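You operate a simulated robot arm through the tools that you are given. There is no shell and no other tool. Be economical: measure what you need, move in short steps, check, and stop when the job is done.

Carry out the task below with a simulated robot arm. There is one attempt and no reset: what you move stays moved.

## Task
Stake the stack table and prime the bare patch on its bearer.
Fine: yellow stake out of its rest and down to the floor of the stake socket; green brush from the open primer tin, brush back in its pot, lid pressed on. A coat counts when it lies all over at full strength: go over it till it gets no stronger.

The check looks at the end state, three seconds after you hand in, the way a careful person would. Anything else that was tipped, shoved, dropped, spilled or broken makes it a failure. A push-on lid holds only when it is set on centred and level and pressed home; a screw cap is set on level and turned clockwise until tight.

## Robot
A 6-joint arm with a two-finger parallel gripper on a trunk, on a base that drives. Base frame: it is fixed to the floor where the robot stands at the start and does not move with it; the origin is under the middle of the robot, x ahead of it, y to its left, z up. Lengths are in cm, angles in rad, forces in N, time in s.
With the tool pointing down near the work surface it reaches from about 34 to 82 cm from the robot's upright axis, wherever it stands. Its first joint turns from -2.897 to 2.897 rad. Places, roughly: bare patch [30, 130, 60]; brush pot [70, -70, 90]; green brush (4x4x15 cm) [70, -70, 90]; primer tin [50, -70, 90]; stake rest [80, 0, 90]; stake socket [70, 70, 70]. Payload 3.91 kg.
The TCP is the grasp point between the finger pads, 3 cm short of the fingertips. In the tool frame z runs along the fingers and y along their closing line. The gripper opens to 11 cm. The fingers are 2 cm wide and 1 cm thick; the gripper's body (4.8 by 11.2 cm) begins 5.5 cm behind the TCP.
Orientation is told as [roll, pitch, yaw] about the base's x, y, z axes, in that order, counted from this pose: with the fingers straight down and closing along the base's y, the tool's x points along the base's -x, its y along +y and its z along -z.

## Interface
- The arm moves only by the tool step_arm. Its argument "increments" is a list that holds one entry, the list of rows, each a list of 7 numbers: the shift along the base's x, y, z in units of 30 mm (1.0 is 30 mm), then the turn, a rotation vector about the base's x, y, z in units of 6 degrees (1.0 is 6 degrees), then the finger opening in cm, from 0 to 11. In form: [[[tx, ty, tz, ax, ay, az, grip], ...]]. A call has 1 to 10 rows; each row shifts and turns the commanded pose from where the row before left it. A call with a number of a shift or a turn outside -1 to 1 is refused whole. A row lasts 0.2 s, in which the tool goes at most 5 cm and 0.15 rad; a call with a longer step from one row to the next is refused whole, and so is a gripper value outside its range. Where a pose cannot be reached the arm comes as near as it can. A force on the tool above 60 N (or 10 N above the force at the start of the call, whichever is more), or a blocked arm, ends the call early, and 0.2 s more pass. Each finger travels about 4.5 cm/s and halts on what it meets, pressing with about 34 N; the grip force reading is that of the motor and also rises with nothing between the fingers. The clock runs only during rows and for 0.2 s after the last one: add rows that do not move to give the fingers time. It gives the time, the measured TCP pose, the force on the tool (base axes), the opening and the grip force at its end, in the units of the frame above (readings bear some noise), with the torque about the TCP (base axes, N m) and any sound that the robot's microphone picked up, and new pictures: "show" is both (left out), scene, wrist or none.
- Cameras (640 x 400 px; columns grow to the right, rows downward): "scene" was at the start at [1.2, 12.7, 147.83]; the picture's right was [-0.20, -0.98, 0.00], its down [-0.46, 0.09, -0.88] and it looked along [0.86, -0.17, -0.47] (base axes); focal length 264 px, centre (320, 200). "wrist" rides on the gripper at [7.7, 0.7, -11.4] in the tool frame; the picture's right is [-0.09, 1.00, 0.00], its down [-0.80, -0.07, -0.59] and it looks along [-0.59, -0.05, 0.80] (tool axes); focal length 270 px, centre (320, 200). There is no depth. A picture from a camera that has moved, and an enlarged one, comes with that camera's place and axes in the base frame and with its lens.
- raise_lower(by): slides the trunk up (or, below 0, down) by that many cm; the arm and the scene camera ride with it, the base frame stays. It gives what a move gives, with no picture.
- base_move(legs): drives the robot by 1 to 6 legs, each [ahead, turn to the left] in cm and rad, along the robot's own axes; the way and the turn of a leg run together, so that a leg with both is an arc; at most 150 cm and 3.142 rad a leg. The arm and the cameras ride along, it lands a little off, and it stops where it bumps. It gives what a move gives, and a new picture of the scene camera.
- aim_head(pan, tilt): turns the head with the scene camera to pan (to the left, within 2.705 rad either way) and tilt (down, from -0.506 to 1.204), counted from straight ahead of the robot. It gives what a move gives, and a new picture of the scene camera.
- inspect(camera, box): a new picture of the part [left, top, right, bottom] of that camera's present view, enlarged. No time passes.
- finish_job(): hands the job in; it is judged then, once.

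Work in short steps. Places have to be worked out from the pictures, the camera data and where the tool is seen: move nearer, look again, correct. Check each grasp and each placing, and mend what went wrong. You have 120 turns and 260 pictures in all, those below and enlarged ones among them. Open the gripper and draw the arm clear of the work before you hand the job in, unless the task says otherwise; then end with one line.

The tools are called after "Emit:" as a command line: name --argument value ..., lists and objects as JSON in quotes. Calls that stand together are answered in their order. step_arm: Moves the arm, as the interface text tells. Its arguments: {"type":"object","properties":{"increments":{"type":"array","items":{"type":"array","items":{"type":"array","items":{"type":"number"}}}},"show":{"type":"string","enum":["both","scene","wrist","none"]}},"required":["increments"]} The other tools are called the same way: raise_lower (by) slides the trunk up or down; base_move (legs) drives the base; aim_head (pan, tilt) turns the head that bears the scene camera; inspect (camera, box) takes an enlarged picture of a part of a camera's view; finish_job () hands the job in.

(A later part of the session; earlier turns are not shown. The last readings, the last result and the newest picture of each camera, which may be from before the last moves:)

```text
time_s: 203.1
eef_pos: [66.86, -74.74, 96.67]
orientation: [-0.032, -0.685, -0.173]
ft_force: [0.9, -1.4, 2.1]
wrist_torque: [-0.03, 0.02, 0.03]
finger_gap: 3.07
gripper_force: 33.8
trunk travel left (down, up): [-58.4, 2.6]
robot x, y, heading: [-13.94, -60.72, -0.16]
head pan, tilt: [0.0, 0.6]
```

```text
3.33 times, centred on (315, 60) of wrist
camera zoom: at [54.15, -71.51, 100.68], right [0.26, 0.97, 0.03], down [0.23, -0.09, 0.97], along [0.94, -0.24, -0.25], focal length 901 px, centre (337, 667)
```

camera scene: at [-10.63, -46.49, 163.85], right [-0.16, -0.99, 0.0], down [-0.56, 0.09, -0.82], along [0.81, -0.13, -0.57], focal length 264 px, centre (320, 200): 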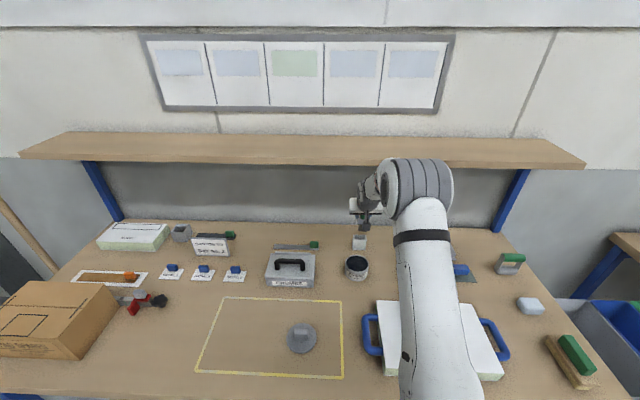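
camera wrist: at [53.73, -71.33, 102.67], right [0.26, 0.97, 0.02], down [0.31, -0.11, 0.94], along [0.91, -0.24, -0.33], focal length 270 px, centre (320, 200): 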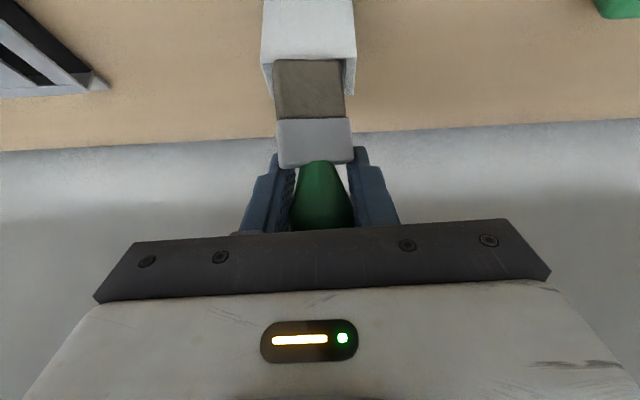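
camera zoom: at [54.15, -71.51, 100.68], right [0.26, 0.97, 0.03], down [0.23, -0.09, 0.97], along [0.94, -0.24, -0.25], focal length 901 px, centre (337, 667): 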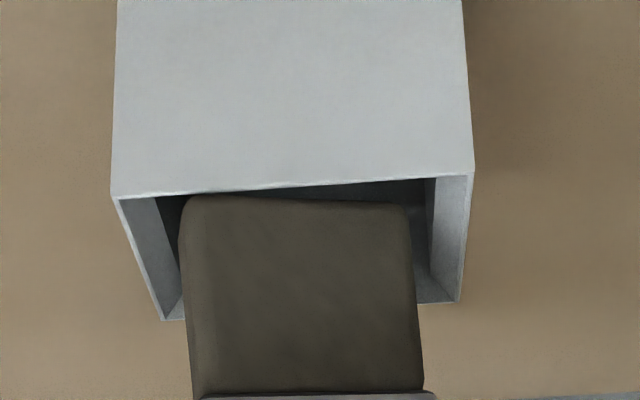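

The bristles are just inside the opening now. Continue lowering in small steps.

Emit:
step_arm --increments '[[[0, 0, -0.2, 0, 0, 0, 1.5], [0, 0, -0.2, 0, 0, 0, 1.5], [0, 0, 0, 0, 0, 0, 1.5]]]' --show "none"

Emit:
inspect --camera "wrist" --box '[240, 0, 390, 120]'

```text
time_s: 203.9
eef_pos: [66.9, -74.78, 96.49]
orientation: [-0.032, -0.697, -0.172]
ft_force: [11.6, -5.2, 40.3]
wrist_torque: [-0.24, 0.48, 0.12]
finger_gap: 3.06
gripper_force: 33.7
trunk travel left (down, up): [-58.4, 2.6]
robot x, y, heading: [-14.2, -60.8, -0.157]
head pan, tilt: [0.0, 0.6]
```

```text
3.33 times, centred on (315, 60) of wrist
camera zoom: at [54.24, -71.5, 100.26], right [0.26, 0.97, 0.03], down [0.22, -0.09, 0.97], along [0.94, -0.24, -0.23], focal length 901 px, centre (337, 667)
```

zoom: 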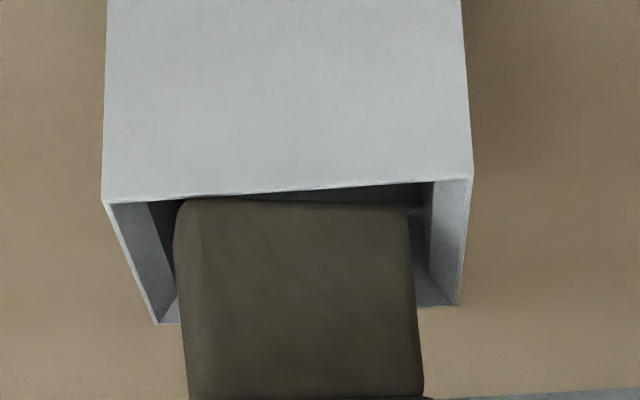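

The torque puts the contact at x≈64.1, still the near wall. Raise 0.6, move +0.7 in x, and lower again.

Emit:
step_arm --increments '[[[0, 0, 0.4, 0, 0, 0, 1.5], [0.23, -0.04, 0, 0, 0, 0, 1.5], [0, 0, -0.2, 0, 0, 0, 1.5], [0, 0, -0.2, 0, 0, 0, 1.5], [0, 0, 0, 0, 0, 0, 1.5]]]' --show "none"

Emit:
inspect --camera "wrist" --box '[240, 0, 390, 120]'

Emit:
inspect --camera "scene" --box '[340, 215, 380, 255]'

```text
time_s: 205.1
eef_pos: [67.64, -74.81, 95.82]
orientation: [-0.032, -0.692, -0.172]
ft_force: [11.6, -8.9, 27.6]
wrist_torque: [-0.6, 0.09, 0.72]
finger_gap: 3.07
gripper_force: 34.0
trunk travel left (down, up): [-58.4, 2.6]
robot x, y, heading: [-14.28, -61.0, -0.159]
head pan, tilt: [0.0, 0.6]
```

```text
3.33 times, centred on (315, 60) of wrist
camera zoom: at [54.89, -71.57, 99.77], right [0.26, 0.97, 0.03], down [0.23, -0.09, 0.97], along [0.94, -0.24, -0.24], focal length 901 px, centre (337, 667)
```

zoom: 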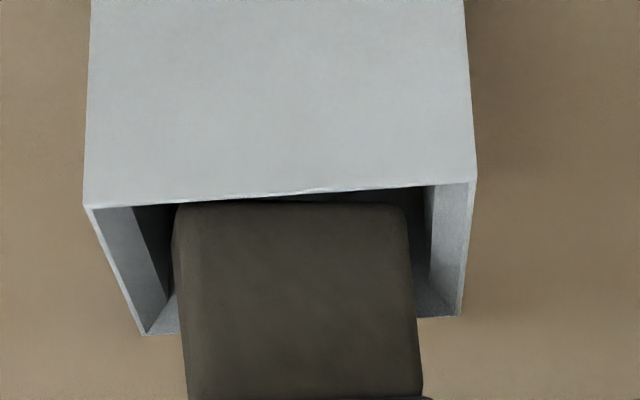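

```text
10.00 times, centred on (360, 235) of scene
camera zoom: at [-10.83, -46.55, 163.88], right [-0.16, -0.99, 0.0], down [-0.56, 0.09, -0.83], along [0.82, -0.13, -0.56], focal length 2644 px, centre (-80, -150)
```

zoom: 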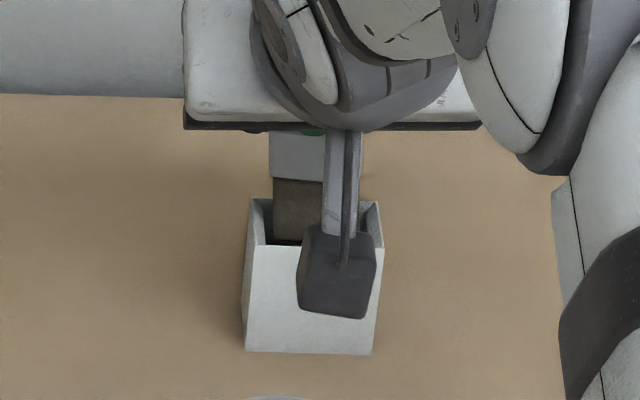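

Width ratios show the brush still leans about 0.18 rad toward the robot. I raise it, tilt the tool that much further, compensate the position, and look.

Emit:
step_arm --increments '[[[0, 0, 0.6, 0, 0, 0, 1.5], [-0.15, 0.03, 0, -0.15, -0.85, 0, 1.5], [-0.15, 0.03, 0, -0.15, -0.85, 0, 1.5], [0, 0, 0, 0, 0, 0, 1.5]]]' --show "wrist"

Emit:
inspect --camera "wrist" --box '[240, 0, 390, 170]'

Emit:
inspect --camera "scene" --box '[340, 215, 380, 255]'

```text
time_s: 206.1
eef_pos: [67.23, -75.53, 97.16]
orientation: [-0.072, -0.743, -0.174]
ft_force: [0.5, -0.2, -0.2]
wrist_torque: [-0.04, 0.0, -0.01]
finger_gap: 3.05
gripper_force: 34.9
out of reach, approached as far as the arm can: row 2, 3
trunk travel left (down, up): [-58.4, 2.6]
robot x, y, heading: [-14.24, -60.63, -0.154]
head pan, tilt: [0.0, 0.6]
camera wrist: at [54.29, -71.77, 100.41], right [0.28, 0.96, 0.01], down [0.18, -0.06, 0.98], along [0.94, -0.28, -0.19], focal length 270 px, centre (320, 200)
```

wrist: 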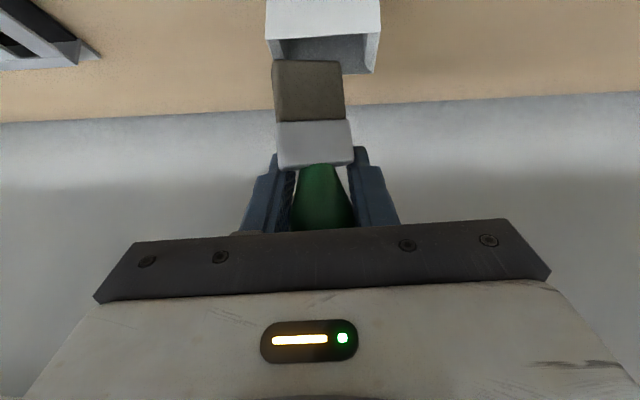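

```text
2.35 times, centred on (315, 85) of wrist
camera zoom: at [54.29, -71.77, 100.41], right [0.28, 0.96, 0.01], down [0.18, -0.06, 0.98], along [0.94, -0.28, -0.19], focal length 636 px, centre (332, 471)
```

zoom: 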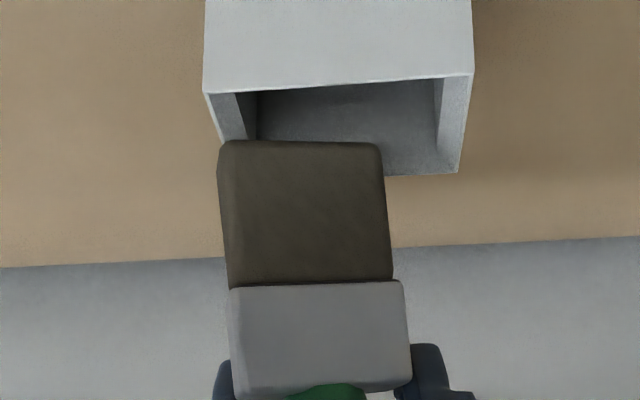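

```text
10.00 times, centred on (360, 235) of scene
camera zoom: at [-10.55, -46.5, 163.84], right [-0.16, -0.99, 0.0], down [-0.56, 0.09, -0.82], along [0.81, -0.13, -0.57], focal length 2644 px, centre (-80, -150)
```

zoom: 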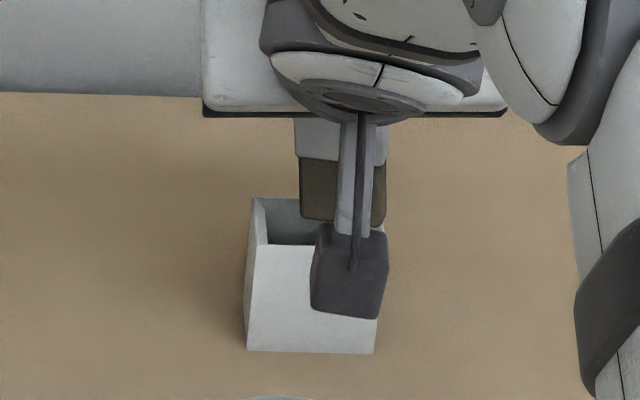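

The arm is at its limit here with the trunk high. I withdraw up and back a little, lower the trunk 12, then return, to gain room for the tilt.

Emit:
step_arm --increments '[[[0, 0.1, 0.6, 0, 0, 0, 1.5], [-0.5, 0.2, 0.6, 0, 0, 0, 1.5], [-0.9, 0.2, 0.8, 0, 0, 0, 1.5], [-0.9, 0.2, 0.8, 0, 0, 0, 1.5], [-0.9, 0.2, 0.8, 0, 0, 0, 1.5]]]' --show "none"

Emit:
raise_lower --by -12

```text
time_s: 207.3
eef_pos: [57.22, -72.84, 108.42]
orientation: [-0.074, -0.744, -0.174]
ft_force: [-1.0, -0.3, -0.2]
wrist_torque: [-0.01, 0.01, 0.01]
finger_gap: 3.08
gripper_force: 33.9
trunk travel left (down, up): [-58.4, 2.6]
robot x, y, heading: [-13.88, -61.24, -0.158]
head pan, tilt: [0.0, 0.6]
```

```text
time_s: 208.8
eef_pos: [57.34, -72.74, 96.34]
orientation: [-0.073, -0.743, -0.173]
ft_force: [-0.2, 0.2, -1.0]
wrist_torque: [0.02, 0.0, 0.03]
finger_gap: 3.06
gripper_force: 34.4
trunk travel left (down, up): [-46.4, 14.6]
robot x, y, heading: [-14.31, -61.08, -0.158]
head pan, tilt: [0.0, 0.6]
```

Raise first, restore pitch to -0.87 and roll, then return above the pot centre (65.7,-75).

Emit:
step_arm --increments '[[[0, 0, 0.9, 0.05, -0.59, 0.1, 1.5], [0, 0, 0.9, 0.05, -0.59, 0.1, 1.5], [0.7, -0.18, 0, 0, 0, 0, 1.5], [0.7, -0.18, 0, 0, 0, 0, 1.5], [0.7, -0.18, -0.2, 0, 0, 0, 1.5], [0.7, -0.18, -0.4, 0, 0, 0, 1.5], [0, 0, 0, 0, 0, 0, 1.5]]]' --show "wrist"

Emit:
inspect --camera "wrist" --box '[240, 0, 390, 170]'

Emit:
inspect --camera "scene" --box '[335, 190, 385, 240]'

```text
time_s: 210.4
eef_pos: [65.73, -75.0, 99.82]
orientation: [-0.029, -0.862, -0.184]
ft_force: [0.3, -0.2, -0.9]
wrist_torque: [-0.04, -0.01, -0.04]
finger_gap: 3.04
gripper_force: 33.9
trunk travel left (down, up): [-46.4, 14.6]
robot x, y, heading: [-14.6, -60.97, -0.158]
head pan, tilt: [0.0, 0.6]
camera wrist: at [52.45, -71.59, 101.42], right [0.26, 0.96, 0.05], down [0.06, -0.07, 1.0], along [0.96, -0.26, -0.07], focal length 270 px, centre (320, 200)
```

wrist: 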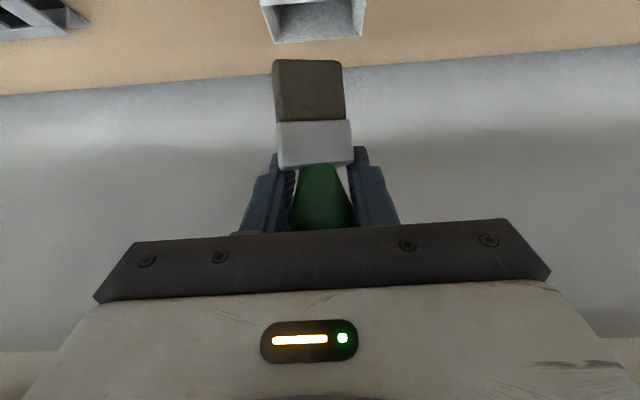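

```text
2.35 times, centred on (315, 85) of wrist
camera zoom: at [52.45, -71.59, 101.42], right [0.26, 0.96, 0.05], down [0.06, -0.07, 1.0], along [0.96, -0.26, -0.07], focal length 636 px, centre (332, 471)
```

zoom: 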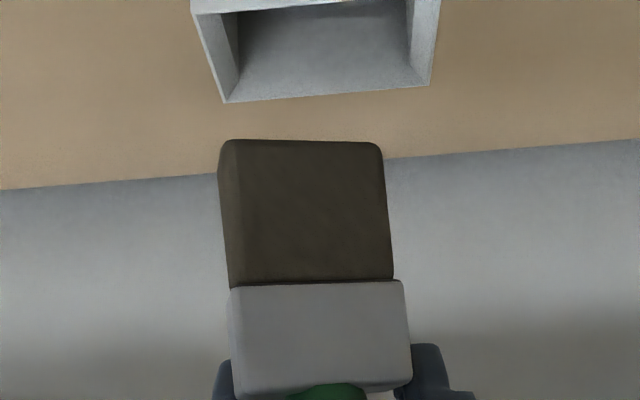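

```text
8.00 times, centred on (360, 215) of scene
camera zoom: at [-10.62, -46.5, 151.85], right [-0.16, -0.99, 0.0], down [-0.56, 0.09, -0.82], along [0.81, -0.13, -0.57], focal length 2115 px, centre (0, 80)
```

zoom: 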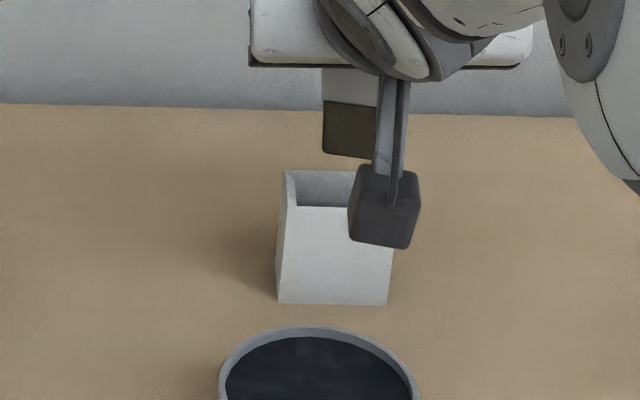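

The brush is now vertical (width ratio 1.02), with its bottom at z≈93.6. It needs +0.33 cm sideways; I shift and lower.

Emit:
step_arm --increments '[[[0.02, 0.11, 0, 0, 0, 0, 1.5], [0, 0, -0.35, 0, 0, 0, 1.5], [0, 0, -0.35, 0, 0, 0, 1.5], [0, 0, 0, 0, 0, 0, 1.5]]]' --show "none"

Emit:
step_arm --increments '[[[0, 0, -0.3, 0, 0, 0, 1.5], [0, 0, -0.2, 0, 0, 0, 1.5], [0, 0, 0, 0, 0, 0, 1.5]]]' --show "none"

Emit:
inspect --camera "wrist" --box '[240, 0, 390, 170]'

```text
time_s: 211.4
eef_pos: [65.78, -74.55, 97.89]
orientation: [-0.027, -0.863, -0.183]
ft_force: [-1.0, 0.5, -0.6]
wrist_torque: [0.01, 0.01, -0.01]
finger_gap: 3.06
gripper_force: 34.0
trunk travel left (down, up): [-46.4, 14.6]
robot x, y, heading: [-14.25, -61.09, -0.156]
head pan, tilt: [0.0, 0.6]
```

```text
time_s: 212.2
eef_pos: [65.89, -74.53, 96.97]
orientation: [-0.025, -0.865, -0.184]
ft_force: [3.3, -0.4, 10.2]
wrist_torque: [0.03, -0.05, 0.0]
finger_gap: 3.08
gripper_force: 33.3
out of reach, approached as far as the arm can: row 1
trunk travel left (down, up): [-46.4, 14.6]
robot x, y, heading: [-14.1, -60.98, -0.158]
head pan, tilt: [0.0, 0.6]
```

```text
2.35 times, centred on (315, 85) of wrist
camera zoom: at [52.6, -71.16, 98.5], right [0.26, 0.96, 0.05], down [0.05, -0.07, 1.0], along [0.96, -0.26, -0.07], focal length 636 px, centre (332, 471)
```

zoom: 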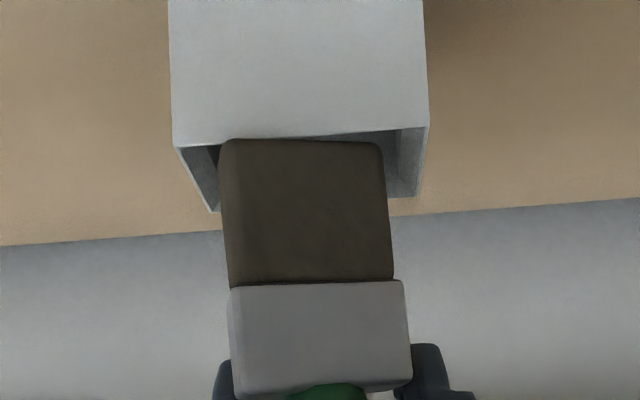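

Touching the near wall again (front edge at x≈64.4). Raise 0.6, shift +0.55 x, and lower.

Emit:
step_arm --increments '[[[0, 0, 0.25, 0, 0, 0, 1.5], [0.18, -0.03, 0, 0, 0, 0, 1.5], [0, 0, -0.2, 0, 0, 0, 1.5], [0, 0, -0.2, 0, 0, 0, 1.5], [0, 0, 0, 0, 0, 0, 1.5]]]' --show "none"

Emit:
inspect --camera "wrist" --box '[240, 0, 390, 170]'

Emit:
inspect --camera "scene" --box '[335, 190, 385, 240]'

```text
time_s: 213.4
eef_pos: [66.31, -74.64, 96.85]
orientation: [-0.027, -0.87, -0.185]
ft_force: [4.2, 2.9, 25.7]
wrist_torque: [-0.15, 0.4, -0.02]
finger_gap: 3.07
gripper_force: 33.8
trunk travel left (down, up): [-46.4, 14.6]
robot x, y, heading: [-13.95, -60.99, -0.161]
head pan, tilt: [0.0, 0.6]
```

```text
2.35 times, centred on (315, 85) of wrist
camera zoom: at [53.16, -71.22, 98.28], right [0.26, 0.96, 0.05], down [0.05, -0.06, 1.0], along [0.96, -0.26, -0.07], focal length 636 px, centre (332, 471)
```

zoom: 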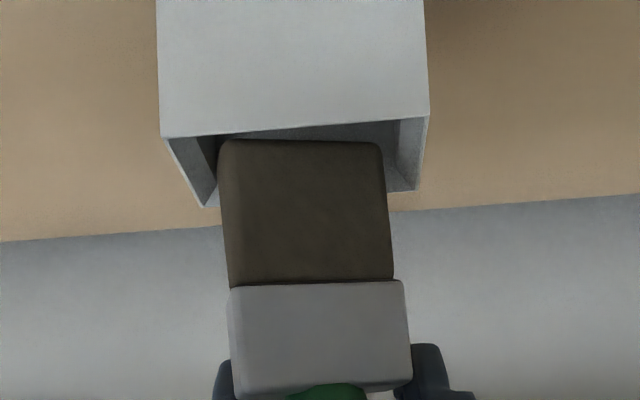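

```text
8.00 times, centred on (360, 215) of scene
camera zoom: at [-10.92, -46.4, 151.88], right [-0.16, -0.99, 0.0], down [-0.56, 0.09, -0.83], along [0.82, -0.13, -0.56], focal length 2115 px, centre (0, 80)
```

zoom: 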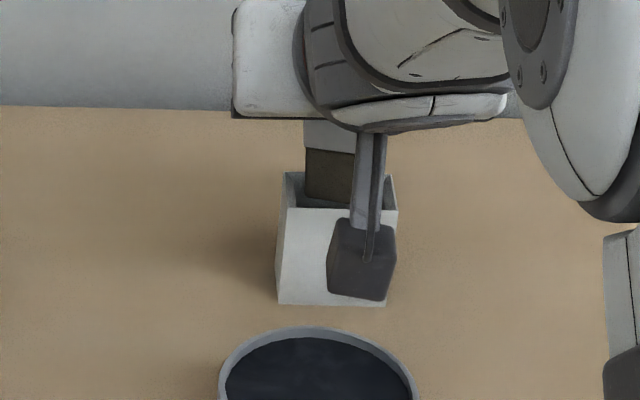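

The contact is at the near/-y corner and the brush's left side is visible: it is twisted about -0.17 rad in the grip. Raise, yaw the tool +0.17, and check.

Emit:
step_arm --increments '[[[0, 0, 0.35, 0, 0, 0, 1.5], [0, 0, 0, 0, 0, 0.8, 1.5], [0, 0, 0, 0, 0, 0.8, 1.5], [0, 0, 0, 0, 0, 0, 1.5]]]' --show "none"

Emit:
inspect --camera "wrist" --box '[240, 0, 390, 170]'

Emit:
inspect --camera "scene" --box '[335, 190, 385, 240]'

```text
time_s: 214.4
eef_pos: [66.37, -74.72, 97.03]
orientation: [-0.027, -0.86, -0.019]
ft_force: [0.3, 0.0, -0.9]
wrist_torque: [0.02, 0.01, -0.03]
finger_gap: 3.06
gripper_force: 34.0
trunk travel left (down, up): [-46.4, 14.6]
robot x, y, heading: [-13.7, -60.9, -0.159]
head pan, tilt: [0.0, 0.6]
```

```text
2.35 times, centred on (315, 85) of wrist
camera zoom: at [52.73, -73.48, 98.8], right [0.1, 0.99, 0.05], down [0.07, -0.06, 1.0], along [0.99, -0.09, -0.07], focal length 636 px, centre (332, 471)
```

zoom: 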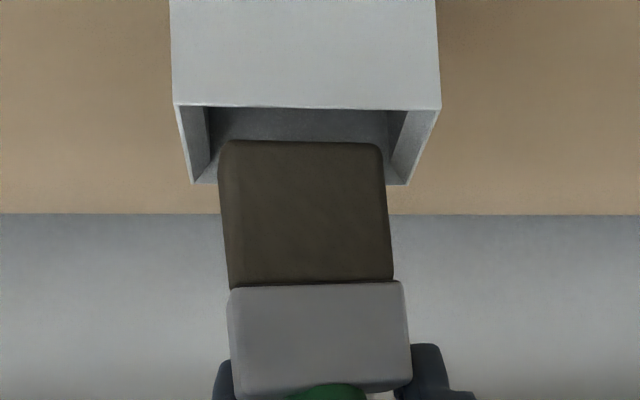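

```text
8.00 times, centred on (360, 215) of scene
camera zoom: at [-10.62, -46.51, 151.84], right [-0.16, -0.99, 0.0], down [-0.56, 0.09, -0.82], along [0.81, -0.13, -0.57], focal length 2115 px, centre (0, 80)
```

zoom: 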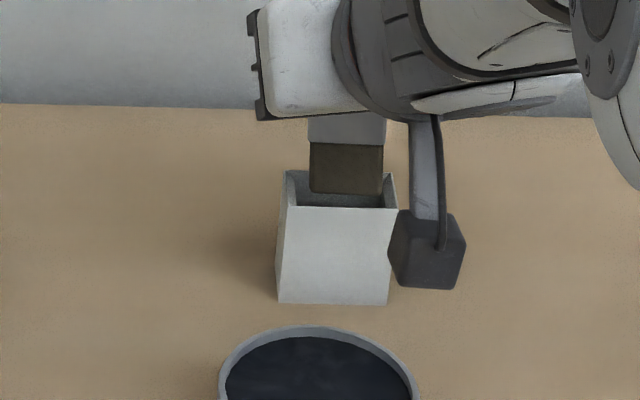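

Aligned now, with the brush squarely over the opening. Tiny shift (-0.1 x, +0.1 y) and lower.

Emit:
step_arm --increments '[[[-0.04, 0.04, 0, 0, 0, 0, 1.5], [0, 0, -0.2, 0, 0, 0, 1.5], [0, 0, -0.2, 0, 0, 0, 1.5], [0, 0, 0, 0, 0, 0, 1.5]]]' --show "none"

Emit:
step_arm --increments '[[[0, 0, -0.2, 0, 0, 0, 1.5], [0, 0, -0.2, 0, 0, 0, 1.5], [0, 0, 0, 0, 0, 0, 1.5]]]' --show "none"

Emit:
inspect --camera "scene" --box '[335, 190, 385, 240]'

```text
time_s: 215.4
eef_pos: [66.41, -74.84, 96.0]
orientation: [-0.028, -0.862, -0.016]
ft_force: [8.4, -1.7, 0.7]
wrist_torque: [-0.13, -0.45, 0.15]
finger_gap: 3.06
gripper_force: 33.9
trunk travel left (down, up): [-46.4, 14.6]
robot x, y, heading: [-13.96, -60.67, -0.16]
head pan, tilt: [0.0, 0.6]
```

```text
time_s: 216.2
eef_pos: [66.3, -74.89, 95.11]
orientation: [-0.027, -0.865, -0.016]
ft_force: [18.8, -1.6, 7.5]
wrist_torque: [-0.23, -1.0, 0.39]
finger_gap: 3.07
gripper_force: 34.5
trunk travel left (down, up): [-46.4, 14.6]
robot x, y, heading: [-14.38, -60.57, -0.162]
head pan, tilt: [0.0, 0.6]
```

```text
8.00 times, centred on (360, 215) of scene
camera zoom: at [-10.45, -46.5, 151.85], right [-0.16, -0.99, 0.0], down [-0.56, 0.09, -0.82], along [0.81, -0.13, -0.57], focal length 2115 px, centre (0, 80)
```

zoom: 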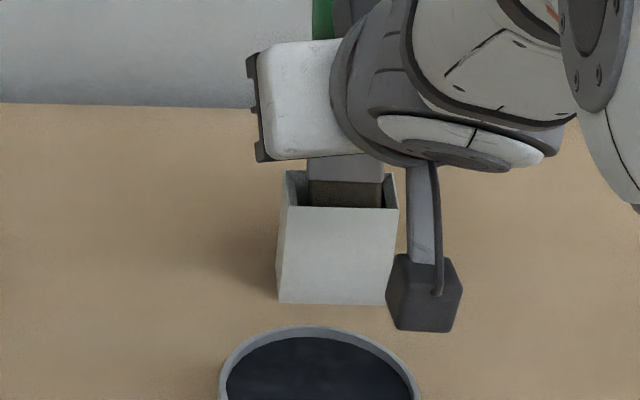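

It's in and sliding down; the front rubs (+19 N in x). Ease +0.35 x and keep lowering.

Emit:
step_arm --increments '[[[0.12, 0, 0, 0, 0, 0, 1.5], [0, 0, -0.25, 0, 0, 0, 1.5], [0, 0, -0.25, 0, 0, 0, 1.5], [0, 0, 0, 0, 0, 0, 1.5]]]' --show "none"

Emit:
step_arm --increments '[[[0.05, 0, -0.2, 0, 0, 0, 1.5], [0, 0, -0.2, 0, 0, 0, 1.5], [0, 0, 0, 0, 0, 0, 1.5]]]' --show "none"

Emit:
inspect --camera "scene" --box '[335, 190, 385, 240]'

```text
time_s: 217.2
eef_pos: [66.6, -74.49, 93.34]
orientation: [-0.027, -0.861, -0.018]
ft_force: [0.1, 1.1, -0.1]
wrist_torque: [-0.01, -0.01, -0.03]
finger_gap: 3.06
gripper_force: 34.3
trunk travel left (down, up): [-46.4, 14.6]
robot x, y, heading: [-14.04, -60.7, -0.155]
head pan, tilt: [0.0, 0.6]
```

```text
time_s: 218.0
eef_pos: [66.75, -74.73, 92.99]
orientation: [-0.024, -0.873, -0.019]
ft_force: [-1.0, -0.6, 29.6]
wrist_torque: [0.55, -0.2, -0.07]
finger_gap: 3.04
gripper_force: 34.0
trunk travel left (down, up): [-46.4, 14.6]
robot x, y, heading: [-14.23, -60.84, -0.161]
head pan, tilt: [0.0, 0.6]
```

```text
8.00 times, centred on (360, 215) of scene
camera zoom: at [-11.05, -46.44, 151.89], right [-0.16, -0.99, 0.0], down [-0.56, 0.09, -0.83], along [0.82, -0.13, -0.56], focal length 2115 px, centre (0, 80)
```

zoom: 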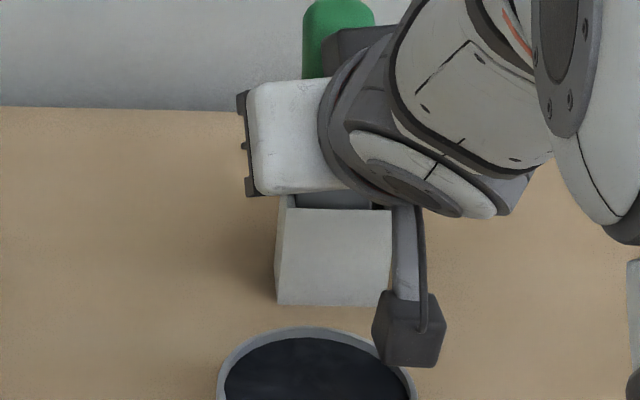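

Contact now seems to be the fingertips meeting the pot rim, with the bristles nearly on the floor. I raise 0.3 and open, letting the brush settle.

Emit:
step_arm --increments '[[[0, 0, 0.15, 0, 0, 0, 1.5], [0, 0, 0, 0, 0, 0, 1.5], [0, 0, 0, 0, 0, 0, 4], [0, 0, 0, 0, 0, 0, 5.5], [0, 0, 0, 0, 0, 0, 7], [0, 0, 0, 0, 0, 0, 7]]]' --show "wrist"

Emit:
inspect --camera "scene" --box '[325, 170, 395, 240]'

```text
time_s: 219.4
eef_pos: [66.66, -74.26, 92.13]
orientation: [-0.026, -0.854, -0.013]
ft_force: [-0.4, 0.2, -0.4]
wrist_torque: [-0.03, 0.05, -0.07]
finger_gap: 6.96
gripper_force: 0.0
trunk travel left (down, up): [-46.4, 14.6]
robot x, y, heading: [-14.54, -60.66, -0.163]
head pan, tilt: [0.0, 0.6]
camera wrist: at [53.09, -73.12, 93.82], right [0.09, 0.99, 0.05], down [0.08, -0.06, 1.0], along [0.99, -0.09, -0.08], focal length 270 px, centre (320, 200)
```

wrist: 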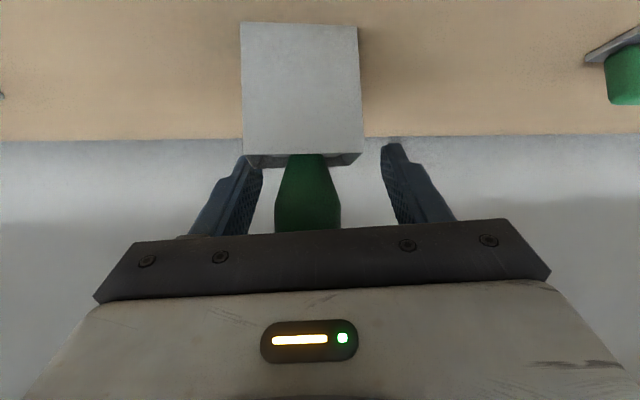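

```text
5.71 times, centred on (360, 205) of scene
camera zoom: at [-10.51, -46.35, 151.76], right [-0.16, -0.99, 0.0], down [-0.56, 0.09, -0.82], along [0.81, -0.13, -0.57], focal length 1511 px, centre (91, 171)
```

zoom: 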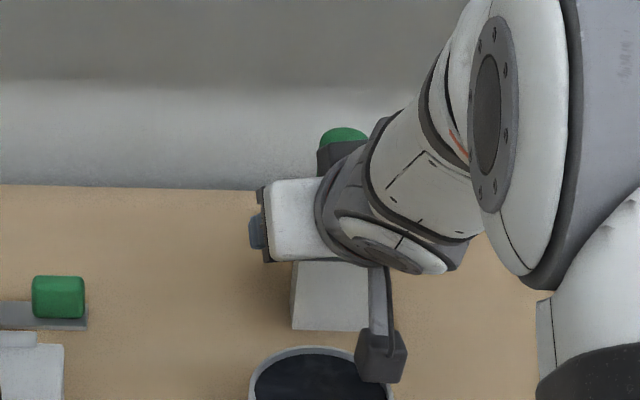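

The brush stands in the pot, fingers clear. Withdraw up and back along the tool axis.

Emit:
step_arm --increments '[[[-0.2, 0, 0.3, 0, 0, 0, 7], [-0.5, 0, 0.5, 0, 0, 0, 7], [-0.6, 0, 0.6, 0, 0, 0, 7], [-0.7, 0, 0.7, 0, 0, 0, 7], [-0.7, 0, 0.7, 0, 0, 0, 7], [-0.7, 0, 0.7, 0, 0, 0, 7]]]' --show "wrist"

Emit:
inspect --camera "scene" --box '[325, 170, 395, 260]'

```text
time_s: 220.8
eef_pos: [56.44, -74.75, 103.15]
orientation: [-0.027, -0.862, -0.016]
ft_force: [-0.4, 0.6, -0.8]
wrist_torque: [0.02, 0.05, 0.02]
finger_gap: 7.0
gripper_force: 0.1
trunk travel left (down, up): [-46.4, 14.6]
robot x, y, heading: [-14.45, -60.86, -0.157]
head pan, tilt: [0.0, 0.6]
camera wrist: at [42.78, -73.48, 104.67], right [0.1, 0.99, 0.05], down [0.07, -0.06, 1.0], along [0.99, -0.09, -0.07], focal length 270 px, centre (320, 200)
```

wrist: 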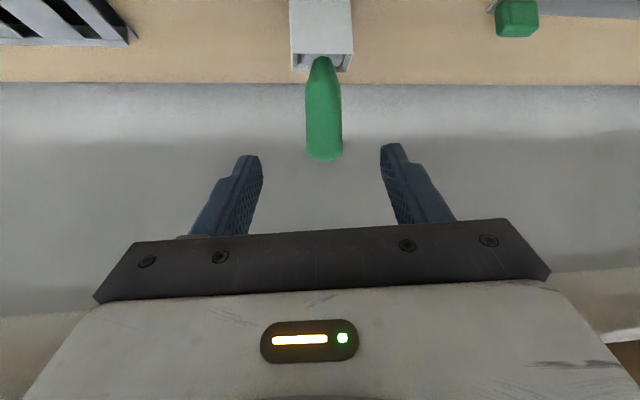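

```text
4.44 times, centred on (360, 215) of scene
camera zoom: at [-10.68, -46.48, 151.84], right [-0.16, -0.99, 0.0], down [-0.56, 0.09, -0.83], along [0.81, -0.13, -0.56], focal length 1175 px, centre (142, 133)
```

zoom: 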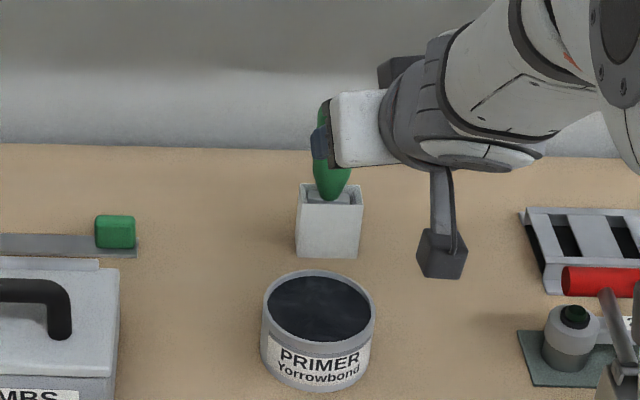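

The brush is upright in its pot, well seated. Now the lid: I enlarge it.

Emit:
inspect --camera "scene" --box '[260, 260, 380, 340]'

Emit:
inspect --camera "scene" --box '[275, 280, 335, 330]'

```text
5.00 times, centred on (320, 300) of scene
camera zoom: at [-10.68, -46.48, 151.84], right [-0.16, -0.99, 0.0], down [-0.56, 0.09, -0.83], along [0.81, -0.13, -0.56], focal length 1322 px, centre (320, -300)
```

zoom: 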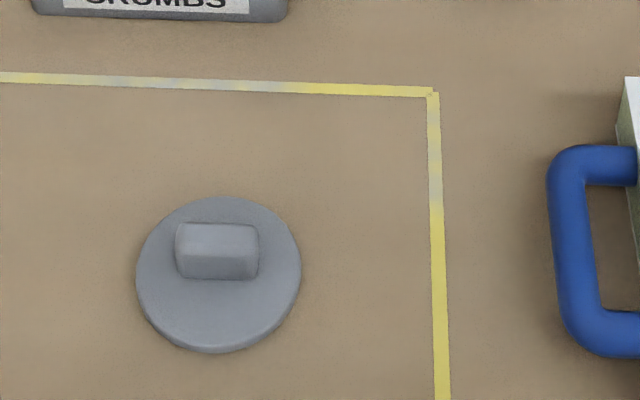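

```text
8.00 times, centred on (305, 305) of scene
camera zoom: at [-10.68, -46.48, 151.84], right [-0.16, -0.99, 0.0], down [-0.56, 0.09, -0.83], along [0.81, -0.13, -0.56], focal length 2115 px, centre (440, -640)
```

zoom: 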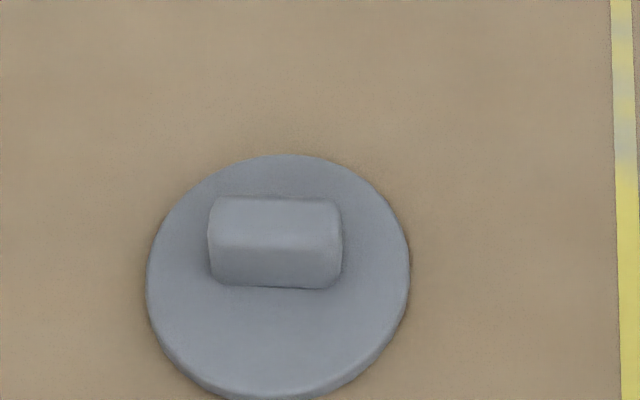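

Lid: disc about 9.8 cm across at (30.9,-47.6), with a bar knob about 5 cm long along y'. I bring the tool vertical, above the lid.

Emit:
step_arm --increments '[[[-0.9, 0.4, 0.4, 0, 0, 0, 7], [-0.9, 0.9, 0.3, 0, 0.9, -0.15, 7], [-0.9, 0.95, 0.2, 0, 0.9, -0.2, 7], [-0.9, 0.95, 0, 0, 0.9, -0.2, 7], [-0.9, 0.95, 0, 0, 0.9, -0.2, 7], [-0.9, 0.95, 0, 0, 0.9, -0.2, 7], [-0.9, 0.95, 0, 0, 0.9, -0.2, 7], [-0.8, 0.95, 0, 0, 0.9, -0.2, 7], [-0.8, 0.95, 0, 0, 0.9, -0.2, 7], [-0.5, 0.95, 0, 0, 0.9, -0.2, 7]]]'

```text
time_s: 223.0
eef_pos: [28.5, -64.58, 94.78]
orientation: [0.148, -0.118, -0.266]
ft_force: [0.4, -0.5, 0.5]
wrist_torque: [-0.03, 0.01, 0.0]
finger_gap: 7.0
gripper_force: 0.1
out of reach, approached as far as the arm can: row 3, 4, 5, 6, 7, 8, 9, 10
trunk travel left (down, up): [-46.4, 14.6]
robot x, y, heading: [-14.25, -60.73, -0.16]
head pan, tilt: [0.0, 0.6]
camera scene: at [-10.67, -46.48, 151.85], right [-0.16, -0.99, 0.0], down [-0.56, 0.09, -0.83], along [0.81, -0.13, -0.56], focal length 264 px, centre (320, 200)
camera wrist: at [19.72, -63.2, 105.21], right [0.33, 0.93, 0.16], down [0.66, -0.34, 0.67], along [0.68, -0.11, -0.73], focal length 270 px, centre (320, 200)
```

scene: 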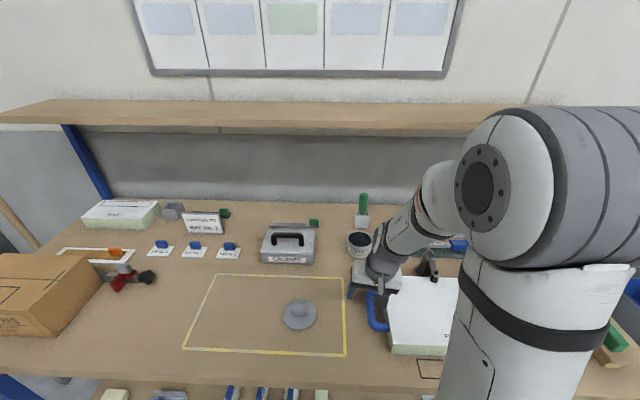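
wrist: 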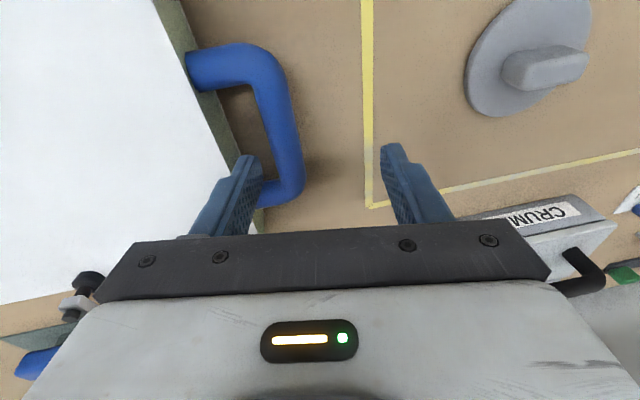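

Part of the path was out of reach and the tool came low beside the panel stack (no contact). I raise the trunk to lift clear before correcting.

Emit:
raise_lower --by 14

Emit:
step_arm --increments '[[[0.1, 0.9, 0, -0.5, 0.4, 0.2, 7], [0.1, 0.9, 0, -0.5, 0.4, 0.2, 7], [0.1, 0.9, 0, -0.4, 0.3, 0.2, 7], [0.1, 0.9, 0, 0, 0, 0.2, 7], [0.1, 0.9, 0, 0, 0, 0, 7], [0.1, 0.9, 0, 0, 0, 0, 7]]]'

```text
time_s: 224.7
eef_pos: [28.69, -64.52, 108.78]
orientation: [0.149, -0.119, -0.265]
ft_force: [-0.7, -0.1, -0.2]
wrist_torque: [0.02, 0.02, 0.02]
finger_gap: 6.99
gripper_force: 0.0
trunk travel left (down, up): [-60.4, 0.6]
robot x, y, heading: [-13.99, -60.75, -0.159]
head pan, tilt: [0.0, 0.6]
```

```text
time_s: 226.1
eef_pos: [27.33, -60.99, 102.24]
orientation: [0.103, -0.065, -0.166]
ft_force: [-0.3, 0.2, -0.4]
wrist_torque: [0.01, -0.03, 0.02]
finger_gap: 6.99
gripper_force: 0.0
out of reach, approached as far as the arm can: row 1, 2, 3, 4, 5, 6
trunk travel left (down, up): [-60.4, 0.6]
robot x, y, heading: [-14.12, -60.77, -0.157]
head pan, tilt: [0.0, 0.6]
camera scene: at [-10.69, -46.5, 165.85], right [-0.16, -0.99, 0.0], down [-0.56, 0.09, -0.83], along [0.81, -0.13, -0.56], focal length 264 px, centre (320, 200)
camera wrist: at [18.99, -60.14, 113.14], right [0.24, 0.96, 0.11], down [0.73, -0.26, 0.63], along [0.64, -0.07, -0.77], focal length 270 px, centre (320, 200)
```

scene: 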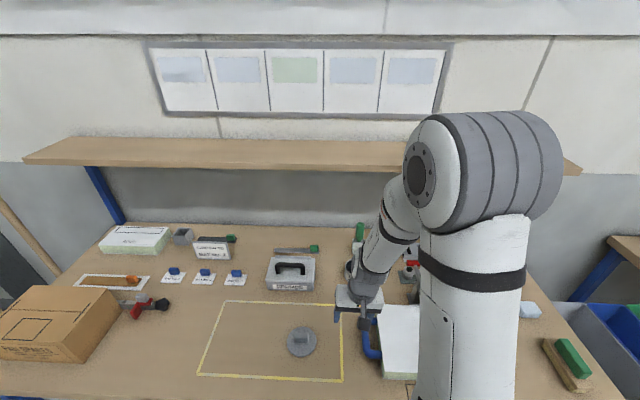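
wrist: 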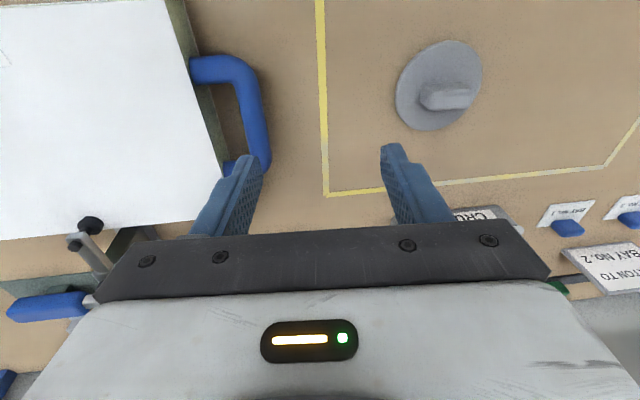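

The lid is too close for this posture. I back the robot 10 cm so both lid and tin sit in comfortable reach.

Emit:
base_move --legs '[[-10, 0]]'

Emit:
step_arm --increments '[[[0.7, 0.5, 0.2, -0.4, 0.2, 0, 7], [0.7, 0.8, 0, -0.3, 0.2, 0, 7], [0.7, 0.8, 0, -0.3, 0.2, 0, 7], [0.7, 0.8, 0, 0, 0, 0, 7], [0.6, 0.8, 0, 0, 0, 0, 7], [0.6, 0.4, 0, 0, 0, 0, 7]]]' --show "wrist"

```text
time_s: 227.2
eef_pos: [17.26, -59.29, 102.24]
orientation: [0.105, -0.064, -0.16]
ft_force: [-0.8, -0.4, 0.6]
wrist_torque: [0.04, -0.02, -0.01]
finger_gap: 6.99
gripper_force: 0.0
trunk travel left (down, up): [-60.4, 0.6]
robot x, y, heading: [-23.89, -59.23, -0.161]
head pan, tilt: [0.0, 0.6]
camera scene: at [-20.83, -44.85, 165.85], right [-0.16, -0.99, 0.0], down [-0.56, 0.09, -0.83], along [0.82, -0.13, -0.56], focal length 264 px, centre (320, 200)
```

scene: 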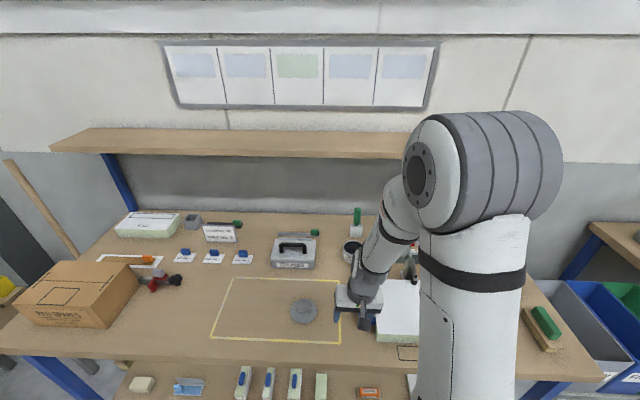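

```text
time_s: 228.6
eef_pos: [24.6, -58.98, 94.89]
orientation: [0.089, -0.036, -0.148]
ft_force: [0.6, 0.1, -0.5]
wrist_torque: [-0.01, 0.03, -0.01]
finger_gap: 7.01
gripper_force: 0.0
out of reach, approached as far as the arm can: row 1, 2, 3, 4, 5, 6
trunk travel left (down, up): [-60.4, 0.6]
robot x, y, heading: [-24.04, -59.35, -0.159]
head pan, tilt: [0.0, 0.6]
camera wrist: at [16.65, -58.18, 105.97], right [0.23, 0.97, 0.09], down [0.75, -0.24, 0.62], along [0.62, -0.07, -0.78], focal length 270 px, centre (320, 200)
```

wrist: 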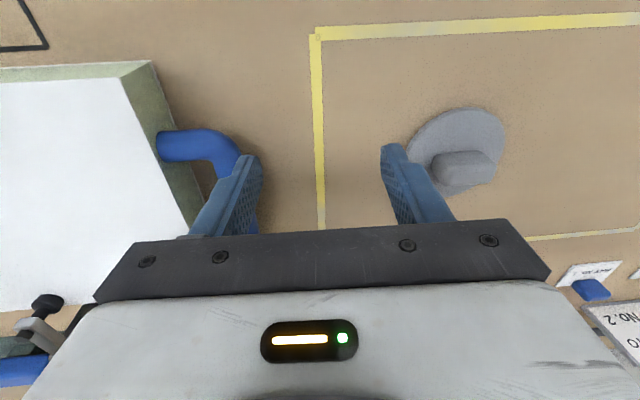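

The arm reports out of reach although this region should be easy; the commanded pose may have run ahead. I test with a null row after moving trunk back to mid height.

Emit:
raise_lower --by -8

Emit:
step_arm --increments '[[[0, 0, 0, 0, 0, 0, 7], [0, 0, 0, 0, 0, 0, 7]]]' --show "none"

```text
time_s: 229.6
eef_pos: [24.59, -58.94, 88.34]
orientation: [0.091, -0.041, -0.151]
ft_force: [-5.2, -0.5, 16.3]
wrist_torque: [-0.68, 0.41, -0.19]
finger_gap: 7.01
gripper_force: 0.1
trunk travel left (down, up): [-53.7, 7.3]
robot x, y, heading: [-24.09, -59.25, -0.159]
head pan, tilt: [0.0, 0.6]
stopped: the force on the tool passed its limit (the readings are from after the stop); the commanded pose is now the measured one
```

```text
time_s: 230.2
eef_pos: [24.56, -58.96, 88.44]
orientation: [0.092, -0.041, -0.15]
ft_force: [-3.5, -1.4, 14.6]
wrist_torque: [-0.61, 0.31, -0.17]
finger_gap: 6.96
gripper_force: 0.1
trunk travel left (down, up): [-53.7, 7.3]
robot x, y, heading: [-24.07, -59.21, -0.161]
head pan, tilt: [0.0, 0.6]
```

Careless: that lowered the fingertips onto the bench (16 N). The commanded pose is at least reset. I raise straight back up and look.

Emit:
raise_lower --by 7

Emit:
inspect --camera "wrist" --box '[0, 0, 640, 400]'

Emit:
inspect --camera "scene" --box '[200, 200, 480, 380]'

```text
time_s: 231.2
eef_pos: [24.66, -59.09, 95.35]
orientation: [0.091, -0.04, -0.149]
ft_force: [-0.1, 0.5, -0.9]
wrist_torque: [0.0, -0.01, 0.0]
finger_gap: 6.99
gripper_force: 0.0
trunk travel left (down, up): [-60.7, 0.3]
robot x, y, heading: [-24.27, -59.19, -0.155]
head pan, tilt: [0.0, 0.6]
```

```text
1.00 times, centred on (320, 200) of wrist
camera zoom: at [16.59, -58.18, 106.48], right [0.23, 0.97, 0.09], down [0.75, -0.24, 0.62], along [0.62, -0.07, -0.78], focal length 270 px, centre (320, 200)
```

zoom: 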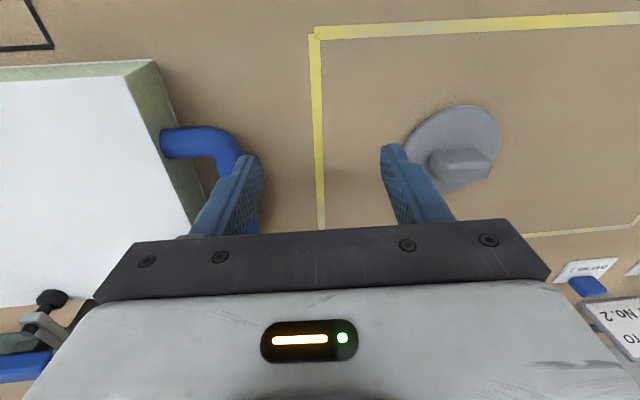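

```text
2.22 times, centred on (340, 290) of scene
camera zoom: at [-20.57, -44.89, 166.08], right [-0.16, -0.99, 0.0], down [-0.56, 0.09, -0.82], along [0.81, -0.13, -0.57], focal length 588 px, centre (276, 0)
```

zoom: 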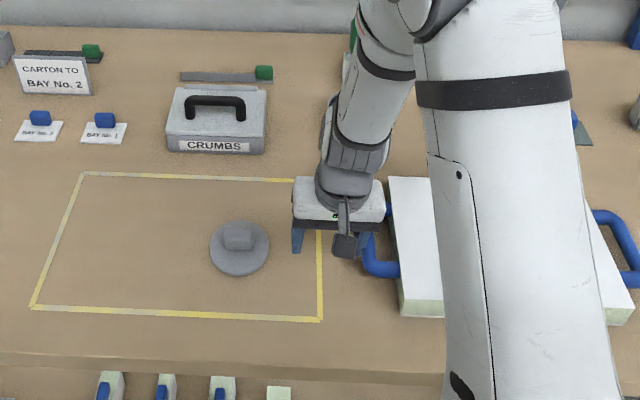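

Nothing was displaced. With the commanded pose reset I raise the arm and see whether it follows.

Emit:
step_arm --increments '[[[0, 0, 0.8, 0, 0, 0, 7], [0, 0, 0.8, 0, 0, 0, 7], [0, 0, 0.8, 0, 0, 0, 7]]]' --show "none"

Emit:
step_arm --increments '[[[0.3, 0.9, 0, 0, 0, 0, 7], [0.3, 0.9, 0, 0, 0, 0, 7], [0.3, 0.9, 0, 0, 0, 0, 7]]]' --show "none"

```text
time_s: 232.0
eef_pos: [23.51, -59.02, 100.65]
orientation: [0.118, -0.045, -0.151]
ft_force: [-0.1, 0.4, 0.4]
wrist_torque: [0.0, -0.02, -0.02]
finger_gap: 6.99
gripper_force: 0.0
out of reach, approached as far as the arm can: row 1, 2, 3
trunk travel left (down, up): [-60.7, 0.3]
robot x, y, heading: [-23.94, -59.22, -0.164]
head pan, tilt: [0.0, 0.6]
```

```text
time_s: 232.8
eef_pos: [24.72, -58.66, 98.78]
orientation: [0.11, -0.045, -0.14]
ft_force: [0.4, -0.2, 0.2]
wrist_torque: [-0.04, -0.03, 0.0]
finger_gap: 6.96
gripper_force: 0.1
out of reach, approached as far as the arm can: row 1, 2, 3
trunk travel left (down, up): [-60.7, 0.3]
robot x, y, heading: [-23.93, -58.94, -0.158]
head pan, tilt: [0.0, 0.6]
```

The arm seems limited toward its own left when folded. Turning the base left by 0.7 rad will put the lid to the robot's right, as at the start where it moved freely.

Emit:
base_move --legs '[[0, 0.7]]'

Emit:
raise_lower --by -4

```text
time_s: 235.1
eef_pos: [13.91, -28.72, 98.76]
orientation: [0.113, -0.046, 0.564]
ft_force: [-0.7, 0.1, -0.3]
wrist_torque: [-0.01, 0.01, 0.01]
finger_gap: 7.0
gripper_force: 0.0
trunk travel left (down, up): [-60.7, 0.3]
robot x, y, heading: [-22.94, -60.95, 0.512]
head pan, tilt: [0.0, 0.6]
camera scene: at [-29.7, -47.54, 166.08], right [0.49, -0.87, 0.0], down [-0.49, -0.28, -0.83], along [0.72, 0.41, -0.56], focal length 264 px, centre (320, 200)
```

scene: 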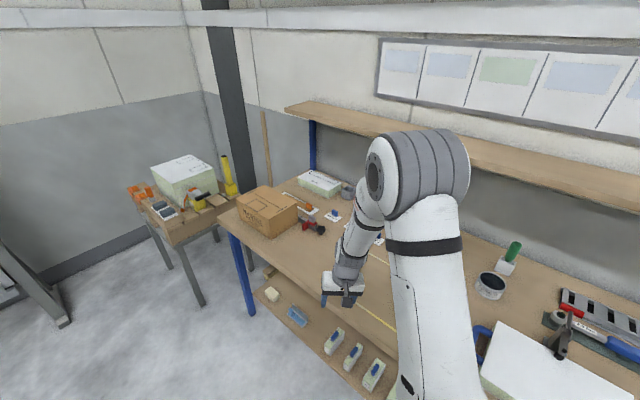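

```text
time_s: 235.9
eef_pos: [13.93, -28.68, 94.76]
orientation: [0.112, -0.043, 0.563]
ft_force: [-0.4, 0.1, 1.0]
wrist_torque: [-0.02, 0.03, -0.04]
finger_gap: 6.96
gripper_force: 0.0
trunk travel left (down, up): [-56.7, 4.3]
robot x, y, heading: [-23.12, -60.97, 0.522]
head pan, tilt: [0.0, 0.6]
```

Now move up, right and turn to yaw -0.17 to see if the arm follows freely.

Emit:
step_arm --increments '[[[0.3, 0, 0.5, 0, 0, -0.6, 7], [0.4, -0.2, 0.5, 0, 0, -0.9, 7], [0.4, -0.4, 0.5, 0, 0, -0.9, 7], [0.4, -0.5, 0.5, 0, 0, -0.9, 7], [0.4, -0.5, 0.3, 0, 0, -0.9, 7], [0.4, -0.5, 0, 0, 0, -0.9, 7], [0.4, -0.5, 0, 0, 0, -0.9, 7], [0.4, -0.5, 0, 0, 0, -0.9, 7]]]' --show "wrist"

```text
time_s: 237.7
eef_pos: [26.32, -56.7, 96.84]
orientation: [0.129, -0.048, -0.149]
ft_force: [0.3, -0.2, 0.3]
wrist_torque: [0.0, 0.01, 0.03]
finger_gap: 7.0
gripper_force: 0.1
out of reach, approached as far as the arm can: row 1, 2, 3, 4, 5, 6, 7, 8
trunk travel left (down, up): [-56.7, 4.3]
robot x, y, heading: [-23.11, -61.02, 0.516]
head pan, tilt: [0.0, 0.6]
camera wrist: at [18.03, -56.35, 107.98], right [0.23, 0.96, 0.13], down [0.74, -0.26, 0.62], along [0.63, -0.04, -0.78], focal length 270 px, centre (320, 200)
```

wrist: 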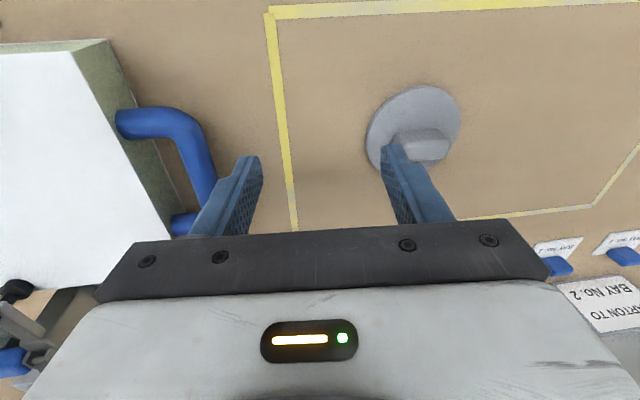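

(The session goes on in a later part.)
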